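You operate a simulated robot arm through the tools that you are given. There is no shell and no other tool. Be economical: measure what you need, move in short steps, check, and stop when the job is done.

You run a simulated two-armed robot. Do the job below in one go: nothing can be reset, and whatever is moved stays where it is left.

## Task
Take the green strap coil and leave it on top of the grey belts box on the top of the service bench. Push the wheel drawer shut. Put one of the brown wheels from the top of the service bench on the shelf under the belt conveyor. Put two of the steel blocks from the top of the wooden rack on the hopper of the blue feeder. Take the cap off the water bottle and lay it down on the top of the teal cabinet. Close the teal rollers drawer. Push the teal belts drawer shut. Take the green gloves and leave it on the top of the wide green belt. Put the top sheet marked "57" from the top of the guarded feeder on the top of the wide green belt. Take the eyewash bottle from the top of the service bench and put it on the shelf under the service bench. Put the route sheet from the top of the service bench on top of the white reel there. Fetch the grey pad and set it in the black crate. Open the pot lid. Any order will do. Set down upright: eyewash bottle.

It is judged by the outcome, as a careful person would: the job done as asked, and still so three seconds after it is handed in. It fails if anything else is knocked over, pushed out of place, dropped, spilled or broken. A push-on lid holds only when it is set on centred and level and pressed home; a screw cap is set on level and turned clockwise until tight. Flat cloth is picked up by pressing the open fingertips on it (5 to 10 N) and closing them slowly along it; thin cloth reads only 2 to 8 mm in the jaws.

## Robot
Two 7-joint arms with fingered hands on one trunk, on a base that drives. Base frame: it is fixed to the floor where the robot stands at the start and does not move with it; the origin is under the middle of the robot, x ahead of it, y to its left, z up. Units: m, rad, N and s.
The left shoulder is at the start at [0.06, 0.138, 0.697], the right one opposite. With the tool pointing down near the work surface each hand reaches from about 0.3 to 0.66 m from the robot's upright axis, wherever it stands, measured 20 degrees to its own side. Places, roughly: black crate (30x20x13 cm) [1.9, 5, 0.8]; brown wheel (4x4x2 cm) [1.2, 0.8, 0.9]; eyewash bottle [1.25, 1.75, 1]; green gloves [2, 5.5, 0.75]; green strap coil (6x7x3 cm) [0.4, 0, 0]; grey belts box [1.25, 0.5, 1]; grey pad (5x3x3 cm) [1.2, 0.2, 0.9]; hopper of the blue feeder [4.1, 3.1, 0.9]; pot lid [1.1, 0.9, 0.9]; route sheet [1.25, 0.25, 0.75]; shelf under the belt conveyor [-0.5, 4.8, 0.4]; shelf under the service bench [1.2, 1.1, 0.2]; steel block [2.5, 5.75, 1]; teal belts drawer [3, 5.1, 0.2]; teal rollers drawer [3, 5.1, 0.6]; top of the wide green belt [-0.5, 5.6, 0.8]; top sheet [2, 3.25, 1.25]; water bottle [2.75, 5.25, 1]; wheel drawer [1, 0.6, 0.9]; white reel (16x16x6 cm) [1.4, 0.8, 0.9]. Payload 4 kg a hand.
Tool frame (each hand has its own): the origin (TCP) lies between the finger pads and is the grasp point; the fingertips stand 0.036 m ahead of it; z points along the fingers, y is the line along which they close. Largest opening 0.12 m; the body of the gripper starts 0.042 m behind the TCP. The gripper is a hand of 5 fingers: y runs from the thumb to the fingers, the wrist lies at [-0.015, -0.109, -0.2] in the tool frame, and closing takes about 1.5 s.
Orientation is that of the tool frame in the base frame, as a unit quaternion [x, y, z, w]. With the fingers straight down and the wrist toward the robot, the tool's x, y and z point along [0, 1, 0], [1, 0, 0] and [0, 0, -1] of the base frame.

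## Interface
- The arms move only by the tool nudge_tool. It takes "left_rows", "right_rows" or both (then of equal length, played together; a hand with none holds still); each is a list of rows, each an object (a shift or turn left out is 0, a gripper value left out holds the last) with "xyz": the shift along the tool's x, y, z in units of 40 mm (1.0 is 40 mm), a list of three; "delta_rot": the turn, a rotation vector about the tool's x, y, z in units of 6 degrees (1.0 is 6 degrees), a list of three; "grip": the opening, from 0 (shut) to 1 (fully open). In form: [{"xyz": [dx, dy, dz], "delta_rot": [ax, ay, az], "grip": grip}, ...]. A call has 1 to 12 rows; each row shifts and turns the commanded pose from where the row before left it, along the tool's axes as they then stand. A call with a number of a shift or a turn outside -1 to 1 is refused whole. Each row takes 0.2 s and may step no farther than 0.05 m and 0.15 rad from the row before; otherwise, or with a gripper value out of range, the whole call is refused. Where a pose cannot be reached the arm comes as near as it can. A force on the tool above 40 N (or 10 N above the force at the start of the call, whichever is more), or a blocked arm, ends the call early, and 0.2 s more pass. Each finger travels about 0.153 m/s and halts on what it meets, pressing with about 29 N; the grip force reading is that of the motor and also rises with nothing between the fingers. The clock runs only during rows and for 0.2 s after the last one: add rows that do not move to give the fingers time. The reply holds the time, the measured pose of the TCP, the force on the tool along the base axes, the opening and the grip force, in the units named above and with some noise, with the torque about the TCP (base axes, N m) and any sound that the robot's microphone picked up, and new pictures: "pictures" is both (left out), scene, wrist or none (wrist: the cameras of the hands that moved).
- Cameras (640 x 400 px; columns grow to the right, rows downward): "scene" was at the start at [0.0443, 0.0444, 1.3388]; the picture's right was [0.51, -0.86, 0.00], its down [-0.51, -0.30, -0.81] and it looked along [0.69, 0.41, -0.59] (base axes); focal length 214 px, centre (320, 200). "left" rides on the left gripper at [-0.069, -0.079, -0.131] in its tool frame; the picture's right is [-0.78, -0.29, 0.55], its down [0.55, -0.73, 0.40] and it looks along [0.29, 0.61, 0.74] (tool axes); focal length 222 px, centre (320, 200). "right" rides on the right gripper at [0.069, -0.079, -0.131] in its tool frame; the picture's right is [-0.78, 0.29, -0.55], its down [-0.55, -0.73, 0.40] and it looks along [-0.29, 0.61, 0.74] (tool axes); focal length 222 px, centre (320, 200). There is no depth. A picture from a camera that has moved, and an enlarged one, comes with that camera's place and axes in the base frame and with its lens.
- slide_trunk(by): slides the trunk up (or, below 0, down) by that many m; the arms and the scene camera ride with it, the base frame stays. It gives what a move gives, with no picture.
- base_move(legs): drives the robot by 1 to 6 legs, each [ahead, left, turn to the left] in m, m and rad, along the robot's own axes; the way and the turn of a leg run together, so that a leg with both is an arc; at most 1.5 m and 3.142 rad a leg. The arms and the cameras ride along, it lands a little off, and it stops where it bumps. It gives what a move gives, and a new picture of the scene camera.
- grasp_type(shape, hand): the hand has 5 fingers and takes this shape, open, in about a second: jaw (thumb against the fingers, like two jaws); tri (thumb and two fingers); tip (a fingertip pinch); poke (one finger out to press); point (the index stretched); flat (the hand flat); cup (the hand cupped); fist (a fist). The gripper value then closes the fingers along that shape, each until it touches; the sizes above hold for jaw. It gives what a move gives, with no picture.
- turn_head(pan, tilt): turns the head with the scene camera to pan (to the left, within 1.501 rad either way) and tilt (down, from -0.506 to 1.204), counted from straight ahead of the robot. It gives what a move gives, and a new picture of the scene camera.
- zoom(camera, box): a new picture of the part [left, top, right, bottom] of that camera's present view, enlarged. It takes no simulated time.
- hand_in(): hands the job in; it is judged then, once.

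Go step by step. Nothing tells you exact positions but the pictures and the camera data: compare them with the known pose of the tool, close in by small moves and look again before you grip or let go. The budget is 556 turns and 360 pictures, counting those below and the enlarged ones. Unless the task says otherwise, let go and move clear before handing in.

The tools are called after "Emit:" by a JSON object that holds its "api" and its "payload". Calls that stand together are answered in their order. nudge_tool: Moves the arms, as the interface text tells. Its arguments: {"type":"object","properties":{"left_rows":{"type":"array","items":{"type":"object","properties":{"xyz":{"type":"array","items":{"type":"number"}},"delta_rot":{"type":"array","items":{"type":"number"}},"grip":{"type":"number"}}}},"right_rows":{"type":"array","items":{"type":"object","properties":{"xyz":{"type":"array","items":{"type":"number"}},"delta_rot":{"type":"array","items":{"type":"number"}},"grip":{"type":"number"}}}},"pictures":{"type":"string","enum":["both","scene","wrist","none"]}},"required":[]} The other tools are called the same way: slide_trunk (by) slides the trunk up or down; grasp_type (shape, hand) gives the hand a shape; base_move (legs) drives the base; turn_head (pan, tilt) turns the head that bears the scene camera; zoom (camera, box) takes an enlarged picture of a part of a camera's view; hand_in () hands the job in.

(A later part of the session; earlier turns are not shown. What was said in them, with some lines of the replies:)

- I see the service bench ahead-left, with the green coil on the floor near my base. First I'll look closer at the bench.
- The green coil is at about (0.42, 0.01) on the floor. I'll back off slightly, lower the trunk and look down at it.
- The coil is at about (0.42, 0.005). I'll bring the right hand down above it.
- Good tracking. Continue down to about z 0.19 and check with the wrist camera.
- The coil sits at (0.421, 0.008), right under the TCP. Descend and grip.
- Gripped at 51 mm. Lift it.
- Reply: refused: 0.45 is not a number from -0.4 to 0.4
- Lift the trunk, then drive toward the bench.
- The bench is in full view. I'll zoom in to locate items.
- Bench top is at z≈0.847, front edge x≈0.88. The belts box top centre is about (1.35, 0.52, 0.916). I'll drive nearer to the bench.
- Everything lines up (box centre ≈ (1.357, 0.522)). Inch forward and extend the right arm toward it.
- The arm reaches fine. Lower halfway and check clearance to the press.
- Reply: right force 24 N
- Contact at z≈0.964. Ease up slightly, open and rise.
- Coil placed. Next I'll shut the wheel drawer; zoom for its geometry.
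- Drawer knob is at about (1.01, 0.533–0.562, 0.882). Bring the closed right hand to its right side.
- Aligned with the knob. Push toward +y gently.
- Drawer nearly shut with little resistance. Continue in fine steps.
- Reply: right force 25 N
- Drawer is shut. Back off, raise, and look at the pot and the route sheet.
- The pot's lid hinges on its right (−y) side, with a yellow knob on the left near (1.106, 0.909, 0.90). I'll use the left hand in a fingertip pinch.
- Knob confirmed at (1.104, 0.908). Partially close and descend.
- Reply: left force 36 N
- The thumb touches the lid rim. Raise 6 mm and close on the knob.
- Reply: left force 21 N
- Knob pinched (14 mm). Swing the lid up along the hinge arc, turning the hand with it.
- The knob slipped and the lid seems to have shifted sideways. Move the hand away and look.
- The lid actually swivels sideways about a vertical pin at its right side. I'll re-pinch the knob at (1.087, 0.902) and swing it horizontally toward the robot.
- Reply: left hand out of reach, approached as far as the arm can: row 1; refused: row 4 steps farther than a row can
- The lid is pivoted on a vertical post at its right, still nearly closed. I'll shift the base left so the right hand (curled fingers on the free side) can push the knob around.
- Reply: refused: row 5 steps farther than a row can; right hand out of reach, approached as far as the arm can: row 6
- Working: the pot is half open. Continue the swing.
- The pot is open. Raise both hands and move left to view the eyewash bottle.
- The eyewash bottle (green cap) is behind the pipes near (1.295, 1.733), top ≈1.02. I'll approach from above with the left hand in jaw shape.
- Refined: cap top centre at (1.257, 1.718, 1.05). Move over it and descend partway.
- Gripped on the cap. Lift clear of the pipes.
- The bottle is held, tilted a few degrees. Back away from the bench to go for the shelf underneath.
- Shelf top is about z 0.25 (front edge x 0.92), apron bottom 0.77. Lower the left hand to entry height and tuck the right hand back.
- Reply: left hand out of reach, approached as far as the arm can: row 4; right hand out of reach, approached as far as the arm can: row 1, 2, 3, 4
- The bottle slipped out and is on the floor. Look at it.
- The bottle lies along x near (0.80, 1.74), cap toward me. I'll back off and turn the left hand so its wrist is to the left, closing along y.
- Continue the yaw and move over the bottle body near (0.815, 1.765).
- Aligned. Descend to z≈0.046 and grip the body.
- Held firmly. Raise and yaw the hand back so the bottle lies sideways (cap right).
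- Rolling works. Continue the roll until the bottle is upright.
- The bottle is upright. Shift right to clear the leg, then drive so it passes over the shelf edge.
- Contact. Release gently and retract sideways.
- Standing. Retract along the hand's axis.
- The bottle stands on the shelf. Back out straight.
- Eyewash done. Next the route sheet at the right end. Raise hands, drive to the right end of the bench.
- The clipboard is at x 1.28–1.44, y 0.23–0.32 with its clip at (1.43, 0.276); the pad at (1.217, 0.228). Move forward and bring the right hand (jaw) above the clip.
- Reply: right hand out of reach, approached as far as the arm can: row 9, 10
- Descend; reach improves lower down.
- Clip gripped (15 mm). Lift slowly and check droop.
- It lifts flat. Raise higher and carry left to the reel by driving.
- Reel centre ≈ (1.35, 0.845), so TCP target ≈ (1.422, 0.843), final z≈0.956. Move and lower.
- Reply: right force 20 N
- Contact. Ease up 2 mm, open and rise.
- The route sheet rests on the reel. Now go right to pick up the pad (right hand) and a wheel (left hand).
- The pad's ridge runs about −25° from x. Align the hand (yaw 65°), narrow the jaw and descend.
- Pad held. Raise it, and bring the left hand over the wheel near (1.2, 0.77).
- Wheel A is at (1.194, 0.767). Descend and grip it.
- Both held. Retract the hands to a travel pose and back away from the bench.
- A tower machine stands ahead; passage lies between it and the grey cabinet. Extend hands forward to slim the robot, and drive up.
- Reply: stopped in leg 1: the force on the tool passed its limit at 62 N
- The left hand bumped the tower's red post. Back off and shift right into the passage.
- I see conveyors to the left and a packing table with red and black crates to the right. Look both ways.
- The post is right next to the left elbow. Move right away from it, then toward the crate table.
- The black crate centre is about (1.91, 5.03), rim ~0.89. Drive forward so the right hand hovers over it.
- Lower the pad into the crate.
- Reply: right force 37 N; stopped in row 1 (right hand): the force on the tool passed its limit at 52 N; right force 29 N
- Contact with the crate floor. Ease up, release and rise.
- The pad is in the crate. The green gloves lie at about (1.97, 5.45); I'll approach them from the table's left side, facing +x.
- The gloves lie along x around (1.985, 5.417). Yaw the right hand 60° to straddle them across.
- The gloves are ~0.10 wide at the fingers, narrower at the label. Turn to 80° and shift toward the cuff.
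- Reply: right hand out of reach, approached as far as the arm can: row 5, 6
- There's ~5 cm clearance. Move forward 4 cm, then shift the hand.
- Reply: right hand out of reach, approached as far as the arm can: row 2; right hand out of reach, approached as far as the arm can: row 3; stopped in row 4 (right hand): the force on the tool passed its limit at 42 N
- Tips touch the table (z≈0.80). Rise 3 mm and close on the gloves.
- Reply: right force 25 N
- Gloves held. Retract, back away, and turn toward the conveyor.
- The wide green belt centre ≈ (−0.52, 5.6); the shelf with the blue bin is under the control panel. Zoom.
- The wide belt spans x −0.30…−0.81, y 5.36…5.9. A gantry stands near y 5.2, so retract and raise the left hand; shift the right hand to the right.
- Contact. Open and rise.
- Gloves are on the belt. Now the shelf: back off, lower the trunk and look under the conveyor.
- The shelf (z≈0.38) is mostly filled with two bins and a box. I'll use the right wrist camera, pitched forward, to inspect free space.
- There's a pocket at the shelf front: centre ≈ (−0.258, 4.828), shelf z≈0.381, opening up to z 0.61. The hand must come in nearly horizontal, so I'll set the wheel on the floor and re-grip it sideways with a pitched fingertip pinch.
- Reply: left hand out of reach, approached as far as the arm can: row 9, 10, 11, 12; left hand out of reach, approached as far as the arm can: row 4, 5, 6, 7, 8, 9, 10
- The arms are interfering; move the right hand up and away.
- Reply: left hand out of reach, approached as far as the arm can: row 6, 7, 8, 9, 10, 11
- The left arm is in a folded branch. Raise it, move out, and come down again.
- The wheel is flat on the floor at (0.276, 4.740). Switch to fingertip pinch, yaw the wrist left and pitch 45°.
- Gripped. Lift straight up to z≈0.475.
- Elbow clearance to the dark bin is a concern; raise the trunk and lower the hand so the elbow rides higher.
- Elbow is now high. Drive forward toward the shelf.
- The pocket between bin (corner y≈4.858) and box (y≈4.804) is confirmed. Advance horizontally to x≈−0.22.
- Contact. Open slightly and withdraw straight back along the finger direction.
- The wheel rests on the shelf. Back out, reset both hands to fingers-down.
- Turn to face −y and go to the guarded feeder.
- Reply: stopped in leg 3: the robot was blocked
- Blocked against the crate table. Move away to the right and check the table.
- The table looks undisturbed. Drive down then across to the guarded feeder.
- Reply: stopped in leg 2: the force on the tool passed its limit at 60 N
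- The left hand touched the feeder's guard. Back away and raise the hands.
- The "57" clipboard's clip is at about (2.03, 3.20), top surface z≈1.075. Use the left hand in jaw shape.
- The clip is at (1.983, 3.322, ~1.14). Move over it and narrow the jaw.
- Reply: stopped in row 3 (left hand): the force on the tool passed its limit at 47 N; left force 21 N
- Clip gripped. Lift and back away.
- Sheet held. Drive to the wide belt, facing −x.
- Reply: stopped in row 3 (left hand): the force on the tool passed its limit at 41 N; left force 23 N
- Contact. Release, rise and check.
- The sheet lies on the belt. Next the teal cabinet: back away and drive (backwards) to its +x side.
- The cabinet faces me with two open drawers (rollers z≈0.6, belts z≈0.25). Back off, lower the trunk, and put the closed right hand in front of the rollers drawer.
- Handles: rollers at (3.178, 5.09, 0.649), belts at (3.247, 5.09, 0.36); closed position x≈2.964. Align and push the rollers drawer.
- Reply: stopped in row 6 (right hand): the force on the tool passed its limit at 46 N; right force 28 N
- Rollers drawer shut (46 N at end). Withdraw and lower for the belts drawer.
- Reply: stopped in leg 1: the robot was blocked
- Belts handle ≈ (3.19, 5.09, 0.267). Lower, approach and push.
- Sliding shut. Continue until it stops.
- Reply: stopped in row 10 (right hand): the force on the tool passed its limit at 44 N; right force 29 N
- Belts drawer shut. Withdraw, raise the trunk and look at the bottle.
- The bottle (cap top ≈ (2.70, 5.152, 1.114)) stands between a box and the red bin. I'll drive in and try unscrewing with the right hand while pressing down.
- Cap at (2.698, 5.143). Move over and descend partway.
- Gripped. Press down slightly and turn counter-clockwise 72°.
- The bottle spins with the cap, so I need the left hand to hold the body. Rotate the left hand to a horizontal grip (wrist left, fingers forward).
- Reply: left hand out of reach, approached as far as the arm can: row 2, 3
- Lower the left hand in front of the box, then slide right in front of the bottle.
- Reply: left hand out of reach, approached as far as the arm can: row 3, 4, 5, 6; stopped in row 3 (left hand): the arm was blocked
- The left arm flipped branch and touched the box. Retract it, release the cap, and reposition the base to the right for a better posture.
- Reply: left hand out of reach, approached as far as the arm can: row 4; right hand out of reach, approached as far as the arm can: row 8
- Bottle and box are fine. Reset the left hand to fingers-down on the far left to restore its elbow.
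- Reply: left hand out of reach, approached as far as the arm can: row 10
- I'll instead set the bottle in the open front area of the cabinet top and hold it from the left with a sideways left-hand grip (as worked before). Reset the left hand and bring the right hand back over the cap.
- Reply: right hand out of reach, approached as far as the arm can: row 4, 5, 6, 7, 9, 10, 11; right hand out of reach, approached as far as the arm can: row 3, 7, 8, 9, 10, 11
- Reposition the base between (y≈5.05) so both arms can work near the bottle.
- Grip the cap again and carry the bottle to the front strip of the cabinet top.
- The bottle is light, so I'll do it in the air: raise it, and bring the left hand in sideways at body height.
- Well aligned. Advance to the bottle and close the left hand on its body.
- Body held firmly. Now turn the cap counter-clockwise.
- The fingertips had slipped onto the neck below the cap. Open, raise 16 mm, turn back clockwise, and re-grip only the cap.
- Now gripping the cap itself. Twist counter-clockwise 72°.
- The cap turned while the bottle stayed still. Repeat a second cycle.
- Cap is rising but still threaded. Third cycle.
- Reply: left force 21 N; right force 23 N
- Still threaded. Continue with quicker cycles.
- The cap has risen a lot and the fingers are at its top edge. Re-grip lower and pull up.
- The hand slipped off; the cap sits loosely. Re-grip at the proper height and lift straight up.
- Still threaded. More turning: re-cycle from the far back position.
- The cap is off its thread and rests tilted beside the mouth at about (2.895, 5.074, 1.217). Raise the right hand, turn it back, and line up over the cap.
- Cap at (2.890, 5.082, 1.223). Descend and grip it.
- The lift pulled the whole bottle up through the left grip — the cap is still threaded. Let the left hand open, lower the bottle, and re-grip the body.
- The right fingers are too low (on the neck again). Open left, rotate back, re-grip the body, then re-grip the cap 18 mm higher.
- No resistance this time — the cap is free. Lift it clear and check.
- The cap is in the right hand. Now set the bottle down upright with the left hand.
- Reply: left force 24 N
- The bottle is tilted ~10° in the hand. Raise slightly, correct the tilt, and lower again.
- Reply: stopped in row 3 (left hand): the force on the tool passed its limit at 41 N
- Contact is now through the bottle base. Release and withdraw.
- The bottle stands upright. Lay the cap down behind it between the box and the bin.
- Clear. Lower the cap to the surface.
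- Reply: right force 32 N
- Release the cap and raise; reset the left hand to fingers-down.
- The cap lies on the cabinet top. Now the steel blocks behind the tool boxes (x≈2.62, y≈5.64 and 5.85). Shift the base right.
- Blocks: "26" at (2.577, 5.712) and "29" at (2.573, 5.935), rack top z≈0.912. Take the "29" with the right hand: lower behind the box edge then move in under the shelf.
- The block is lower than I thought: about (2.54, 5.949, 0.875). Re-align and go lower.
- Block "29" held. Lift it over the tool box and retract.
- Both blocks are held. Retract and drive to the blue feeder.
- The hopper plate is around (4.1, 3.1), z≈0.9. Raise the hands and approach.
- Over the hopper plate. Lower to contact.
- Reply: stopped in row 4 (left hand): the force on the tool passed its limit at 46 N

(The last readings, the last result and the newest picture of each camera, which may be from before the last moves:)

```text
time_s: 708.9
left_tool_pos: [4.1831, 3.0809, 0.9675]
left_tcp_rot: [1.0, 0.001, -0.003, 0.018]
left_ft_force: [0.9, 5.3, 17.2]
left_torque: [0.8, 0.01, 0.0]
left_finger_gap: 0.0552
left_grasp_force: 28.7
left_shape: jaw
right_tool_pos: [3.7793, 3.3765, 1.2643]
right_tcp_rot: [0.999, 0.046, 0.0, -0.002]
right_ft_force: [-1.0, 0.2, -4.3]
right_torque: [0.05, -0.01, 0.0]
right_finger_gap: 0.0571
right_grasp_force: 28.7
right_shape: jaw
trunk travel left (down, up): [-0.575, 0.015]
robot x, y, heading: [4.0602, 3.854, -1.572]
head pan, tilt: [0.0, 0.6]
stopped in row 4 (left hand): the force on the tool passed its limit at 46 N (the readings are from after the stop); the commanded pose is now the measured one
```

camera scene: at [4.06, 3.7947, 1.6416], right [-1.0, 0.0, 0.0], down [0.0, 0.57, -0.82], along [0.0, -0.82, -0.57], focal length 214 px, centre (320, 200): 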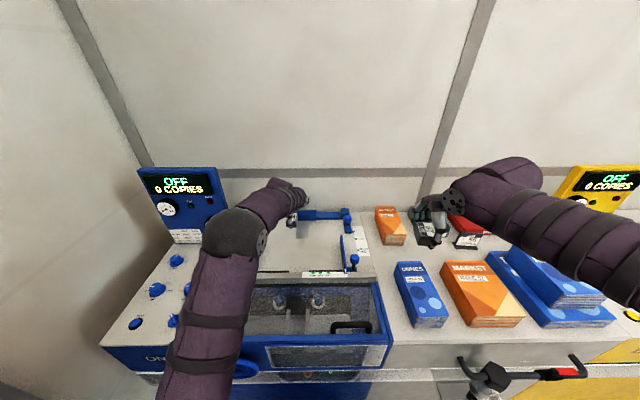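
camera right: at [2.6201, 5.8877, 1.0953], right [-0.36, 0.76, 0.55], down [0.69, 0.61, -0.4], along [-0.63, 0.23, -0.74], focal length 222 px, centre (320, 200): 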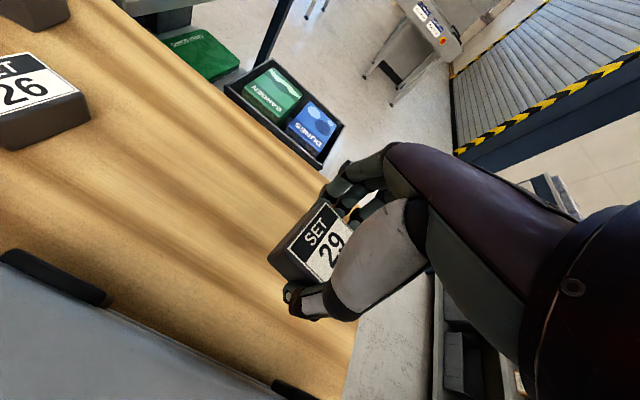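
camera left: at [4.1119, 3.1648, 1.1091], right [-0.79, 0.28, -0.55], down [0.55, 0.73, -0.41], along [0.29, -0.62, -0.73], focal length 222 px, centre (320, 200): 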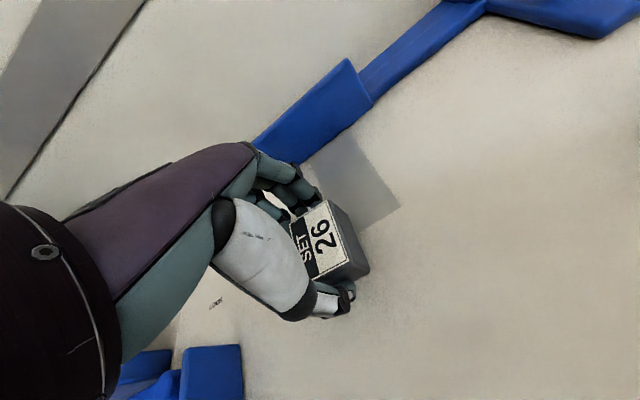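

Contact. Release the left block and rise.

Emit:
{"api": "nudge_tool", "payload": {"left_rows": [{"xyz": [0, 0, -0.1]}, {"grip": 0.6}, {"grip": 0.75}, {"grip": 0.75}, {"xyz": [0, 0, -0.5]}, {"xyz": [0, 0, -0.9]}, {"xyz": [0, 0, -0.9]}, {"xyz": [0, -0.3, -0.9]}, {"xyz": [0, -0.6, -0.9]}, {"xyz": [0.5, -0.9, -0.5]}, {"xyz": [0.5, -0.9, -0.5]}, {"xyz": [0.5, -0.9, -0.5]}], "pictures": "wrist"}}

```text
time_s: 711.5
left_tool_pos: [4.2419, 3.2263, 1.1877]
left_tcp_rot: [1.0, 0.001, -0.003, 0.013]
left_ft_force: [1.1, -0.1, 0.0]
left_torque: [-0.01, 0.04, 0.0]
left_finger_gap: 0.0898
left_grasp_force: 0.1
left_shape: jaw
right_tool_pos: [3.7802, 3.3767, 1.2632]
right_tcp_rot: [0.999, 0.047, 0.0, -0.001]
right_ft_force: [0.0, 0.1, -5.6]
right_torque: [-0.02, 0.04, 0.03]
right_finger_gap: 0.0573
right_grasp_force: 29.0
right_shape: jaw
trunk travel left (down, up): [-0.575, 0.015]
robot x, y, heading: [4.061, 3.8511, -1.568]
head pan, tilt: [0.0, 0.6]
camera left: at [4.173, 3.3082, 1.3161], right [-0.79, 0.27, -0.55], down [0.55, 0.72, -0.42], along [0.28, -0.63, -0.72], focal length 222 px, centre (320, 200)
```

left: 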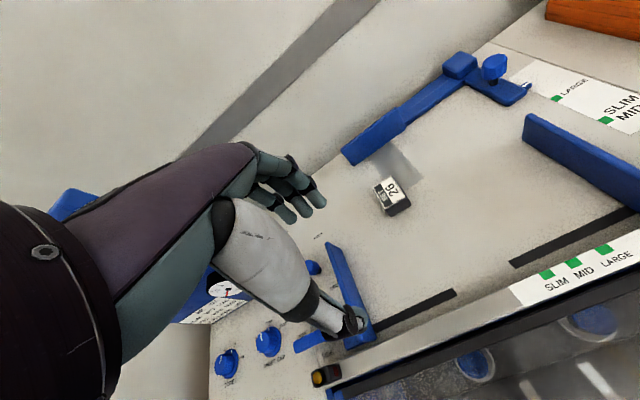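

Block 26 is on the hopper. Now bring the right hand's block next to it.

Emit:
{"api": "base_move", "payload": {"legs": [[0, 0.05, 0]]}}

Emit:
{"api": "nudge_tool", "payload": {"left_rows": [{"xyz": [0.5, -0.9, -0.5]}, {"xyz": [0.5, -0.9, -0.5]}, {"xyz": [0, -0.9, -0.5]}, {"xyz": [0, -0.9, 0]}, {}, {}, {}, {}, {}, {}, {}], "right_rows": [{"xyz": [0.5, 0.5, 0]}, {"xyz": [0.6, 0.7, 0]}, {"xyz": [0.6, 0.8, 0]}, {"xyz": [0.6, 0.8, 0.2]}, {"xyz": [0.6, 0.8, 0.2]}, {"xyz": [0.6, 0.8, 0.3]}, {"xyz": [0.6, 0.8, 0.4]}, {"xyz": [0.6, 0.8, 0.4]}, {"xyz": [0.6, 0.8, 0.4]}, {"xyz": [0.26, 0.9, 0.4]}, {"xyz": [0, 0, 0.8]}], "pictures": "wrist"}}

```text
time_s: 712.4
left_tool_pos: [4.2935, 3.2251, 1.1874]
left_tcp_rot: [1.0, 0.001, -0.003, 0.014]
left_ft_force: [0.1, -0.3, -0.2]
left_torque: [0.0, 0.06, -0.04]
left_finger_gap: 0.0899
left_grasp_force: 0.1
left_shape: jaw
right_tool_pos: [3.8311, 3.3751, 1.2648]
right_tcp_rot: [0.999, 0.047, 0.0, -0.001]
right_ft_force: [1.2, 1.1, -4.7]
right_torque: [0.0, 0.02, -0.02]
right_finger_gap: 0.0571
right_grasp_force: 29.2
right_shape: jaw
trunk travel left (down, up): [-0.575, 0.015]
robot x, y, heading: [4.1108, 3.8541, -1.574]
head pan, tilt: [0.0, 0.6]
camera scene: at [4.1127, 3.7948, 1.6416], right [-1.0, 0.0, 0.0], down [0.0, 0.57, -0.82], along [0.0, -0.82, -0.57], focal length 214 px, centre (320, 200)
```

scene: 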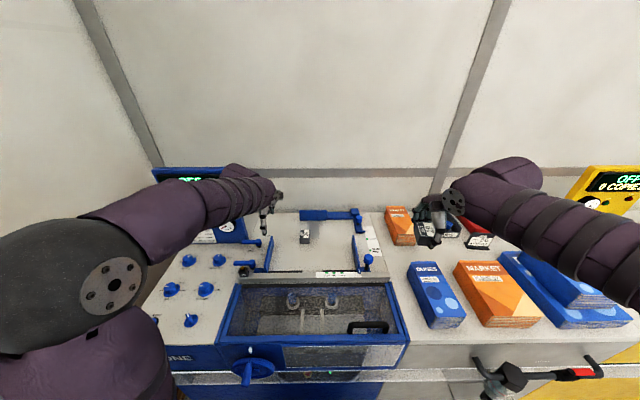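

```text
time_s: 714.8
left_tool_pos: [4.3338, 3.3739, 1.245]
left_tcp_rot: [1.0, 0.002, -0.001, 0.014]
left_ft_force: [0.5, 0.7, 0.4]
left_torque: [0.01, -0.01, -0.01]
left_finger_gap: 0.0899
left_grasp_force: 0.0
left_shape: jaw
right_tool_pos: [4.0809, 3.0881, 1.1398]
right_tcp_rot: [0.999, 0.047, -0.001, 0.0]
right_ft_force: [-0.1, 0.4, -4.7]
right_torque: [0.0, -0.01, -0.02]
right_finger_gap: 0.0569
right_grasp_force: 28.8
right_shape: jaw
trunk travel left (down, up): [-0.575, 0.015]
robot x, y, heading: [4.1101, 3.8529, -1.574]
head pan, tilt: [0.0, 0.6]
camera right: at [4.1415, 3.1716, 1.27], right [-0.75, -0.36, 0.55], down [-0.62, 0.68, -0.4], along [-0.23, -0.64, -0.74], focal length 222 px, centre (320, 200)
camera left: at [4.265, 3.4553, 1.3738], right [-0.79, 0.27, -0.55], down [0.54, 0.73, -0.42], along [0.28, -0.63, -0.72], focal length 222 px, centre (320, 200)
```

right: 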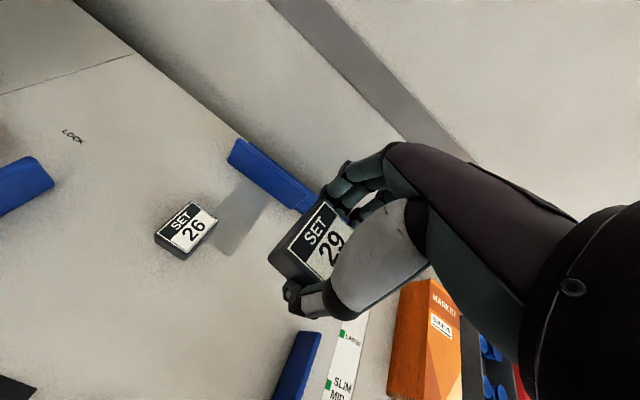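
left: 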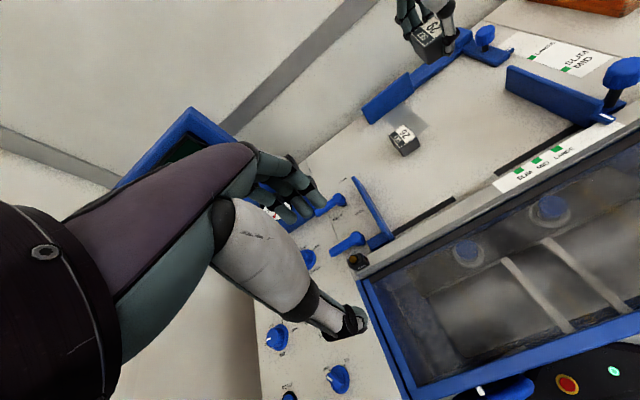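

Emit:
{"api": "nudge_tool", "payload": {"right_rows": [{"xyz": [0, 0, 0.9]}, {"xyz": [0, 0, 0.9]}, {"xyz": [0, 0, 0.9]}, {"xyz": [0, 0, 0.9]}, {"xyz": [0, 0, 0.3]}, {}], "pictures": "none"}}

Emit:
{"api": "nudge_tool", "payload": {"right_rows": [{"xyz": [0, 0, 0.2]}, {"xyz": [0, 0, 0.15]}, {"xyz": [0, 0, 0.15]}, {"xyz": [0, 0, 0.12]}, {"xyz": [0, 0, 0.12]}, {}], "pictures": "none"}}

```text
time_s: 716.2
left_tool_pos: [4.3348, 3.3725, 1.2449]
left_tcp_rot: [1.0, 0.002, -0.003, 0.014]
left_ft_force: [0.1, 0.1, 0.4]
left_torque: [-0.01, 0.01, 0.0]
left_finger_gap: 0.0897
left_grasp_force: 0.0
left_shape: jaw
right_tool_pos: [4.0794, 3.0904, 0.9815]
right_tcp_rot: [0.999, 0.047, 0.0, -0.001]
right_ft_force: [0.3, 0.3, -4.9]
right_torque: [0.0, -0.01, 0.0]
right_finger_gap: 0.0571
right_grasp_force: 29.2
right_shape: jaw
trunk travel left (down, up): [-0.575, 0.015]
robot x, y, heading: [4.1096, 3.8544, -1.571]
head pan, tilt: [0.0, 0.6]
```

```text
time_s: 717.4
left_tool_pos: [4.3344, 3.3736, 1.2452]
left_tcp_rot: [1.0, 0.002, -0.003, 0.015]
left_ft_force: [-0.1, -0.2, 0.1]
left_torque: [0.05, 0.03, -0.03]
left_finger_gap: 0.0898
left_grasp_force: 0.0
left_shape: jaw
right_tool_pos: [4.0805, 3.085, 0.9672]
right_tcp_rot: [0.999, 0.047, 0.002, 0.009]
right_ft_force: [-0.7, 5.3, 16.0]
right_torque: [0.78, -0.01, 0.01]
right_finger_gap: 0.0569
right_grasp_force: 28.4
right_shape: jaw
trunk travel left (down, up): [-0.575, 0.015]
robot x, y, heading: [4.1095, 3.8517, -1.573]
head pan, tilt: [0.0, 0.6]
stopped in row 5 (right hand): the force on the tool passed its limit at 44 N (the readings are from after the stop); the commanded pose is now the measured one
```

Contact. Release, rise and verify.

Emit:
{"api": "nudge_tool", "payload": {"right_rows": [{"xyz": [0, 0, -0.1]}, {"grip": 0.6}, {"grip": 0.75}, {"grip": 0.75}, {"xyz": [0, 0, -0.5]}, {"xyz": [0, 0, -0.9]}, {"xyz": [0, 0, -0.9]}, {"xyz": [0, -0.3, -0.9]}, {"xyz": [0, -0.6, -0.9]}, {"xyz": [-0.5, -0.9, -0.5]}, {"xyz": [-0.5, -0.9, -0.5]}, {"xyz": [-0.5, -0.9, -0.5]}], "pictures": "both"}}

```text
time_s: 720.0
left_tool_pos: [4.3332, 3.3742, 1.2444]
left_tcp_rot: [1.0, 0.002, -0.002, 0.015]
left_ft_force: [0.3, 0.3, -0.2]
left_torque: [-0.01, 0.0, -0.01]
left_finger_gap: 0.0896
left_grasp_force: 0.0
left_shape: jaw
right_tool_pos: [4.0033, 3.2276, 1.1905]
right_tcp_rot: [0.999, 0.047, 0.002, 0.006]
right_ft_force: [-0.3, 0.6, -0.7]
right_torque: [-0.04, -0.02, -0.01]
right_finger_gap: 0.0896
right_grasp_force: 0.2
right_shape: jaw
trunk travel left (down, up): [-0.575, 0.015]
robot x, y, heading: [4.1092, 3.8559, -1.568]
head pan, tilt: [0.0, 0.6]
camera scene: at [4.109, 3.7967, 1.6417], right [-1.0, 0.0, 0.0], down [0.0, 0.56, -0.83], along [0.0, -0.83, -0.56], focal length 214 px, centre (320, 200)
camera right: at [4.0637, 3.3149, 1.3207], right [-0.76, -0.36, 0.55], down [-0.61, 0.68, -0.41], along [-0.22, -0.65, -0.73], focal length 222 px, centre (320, 200)
```

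scene: 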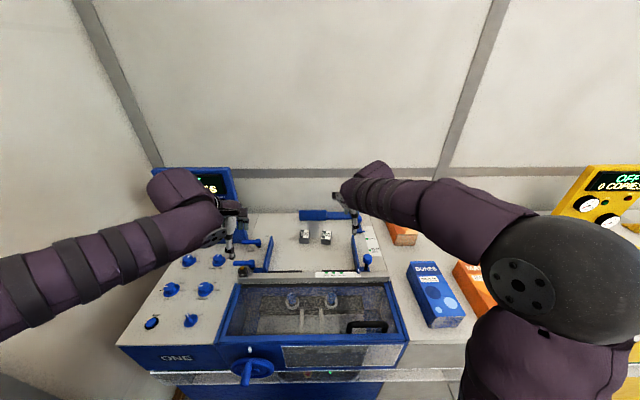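
right: 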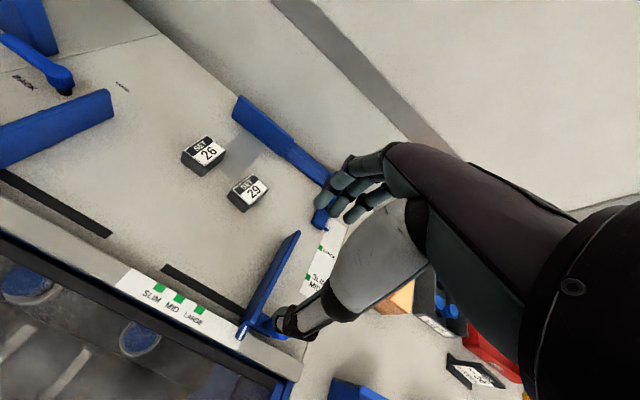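

Both blocks rest in the hopper. Move the hands clear and back away.

Emit:
{"api": "nudge_tool", "payload": {"right_rows": [{"xyz": [0, -0.5, -0.9]}, {"xyz": [0, -0.5, -0.9]}, {"xyz": [0, -0.5, -0.9]}], "left_rows": [{"xyz": [0, -0.5, -0.5]}, {"xyz": [0, -0.5, -0.5]}, {"xyz": [0, -0.5, -0.5]}], "pictures": "none"}}

Emit:
{"api": "base_move", "payload": {"legs": [[-0.3, 0, 0]]}}

```text
time_s: 720.8
left_tool_pos: [4.3346, 3.4348, 1.3053]
left_tcp_rot: [1.0, 0.002, -0.002, 0.015]
left_ft_force: [-0.2, 0.9, -0.1]
left_torque: [-0.03, -0.01, 0.03]
left_finger_gap: 0.0899
left_grasp_force: 0.1
left_shape: jaw
right_tool_pos: [3.9989, 3.2908, 1.2982]
right_tcp_rot: [0.999, 0.047, 0.002, 0.007]
right_ft_force: [0.3, 0.9, 1.2]
right_torque: [-0.02, 0.0, -0.04]
right_finger_gap: 0.0897
right_grasp_force: 0.1
right_shape: jaw
trunk travel left (down, up): [-0.575, 0.015]
robot x, y, heading: [4.111, 3.8532, -1.572]
head pan, tilt: [0.0, 0.6]
```

```text
time_s: 722.8
left_tool_pos: [4.3364, 3.7304, 1.3038]
left_tcp_rot: [1.0, 0.001, -0.004, 0.015]
left_ft_force: [0.1, 0.2, -0.3]
left_torque: [-0.02, 0.01, 0.01]
left_finger_gap: 0.0899
left_grasp_force: 0.1
left_shape: jaw
right_tool_pos: [3.9995, 3.5874, 1.297]
right_tcp_rot: [0.999, 0.046, 0.001, 0.007]
right_ft_force: [0.1, 1.2, 0.7]
right_torque: [-0.03, -0.04, 0.04]
right_finger_gap: 0.0896
right_grasp_force: 0.1
right_shape: jaw
trunk travel left (down, up): [-0.575, 0.015]
robot x, y, heading: [4.1115, 4.1507, -1.577]
head pan, tilt: [0.0, 0.6]
camera scene: at [4.1105, 4.0943, 1.6417], right [-1.0, 0.0, 0.0], down [0.0, 0.56, -0.83], along [0.0, -0.83, -0.56], focal length 214 px, centre (320, 200)
```

scene: 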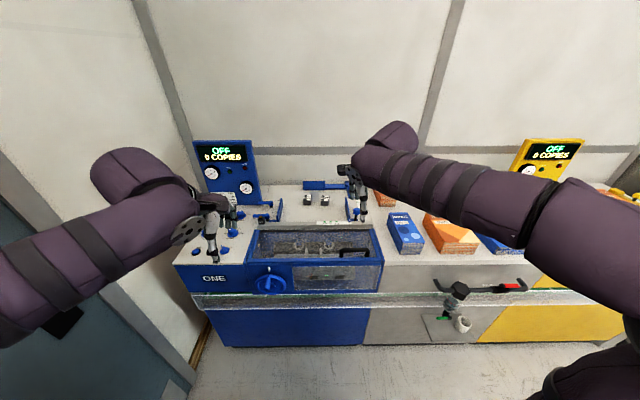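

All tasks are in place and the hands are clear; handing in.

Emit:
{"api": "hand_in", "payload": {}}

```text
The job is handed in.
```

I handed the job in with all 13 tasks done, but the eyewash bottle was dropped on the floor along the way, which the judging may count against it.

- **Eyewash bottle:** it slipped out of the left hand near the bench and fell over. I picked it up and stood it upright on the shelf under the service bench.
- **Bumps:** while driving I hit the tower's red post, the crate table, the guarded feeder's side, something behind me near the teal cabinet, and the cardboard box on that cabinet. In the pictures I looked at, nothing appeared to have moved.
- **Water bottle:** to get the cap off I had to move the bottle about 19 cm forward on the teal cabinet. It stands upright there, open, with the cap lying behind it.
- **Brown wheel:** I set it on the floor briefly to change my grip, then placed it on the shelf under the belt conveyor.

I checked each placement when I made it but did not go back to recheck the earlier ones before handing in.
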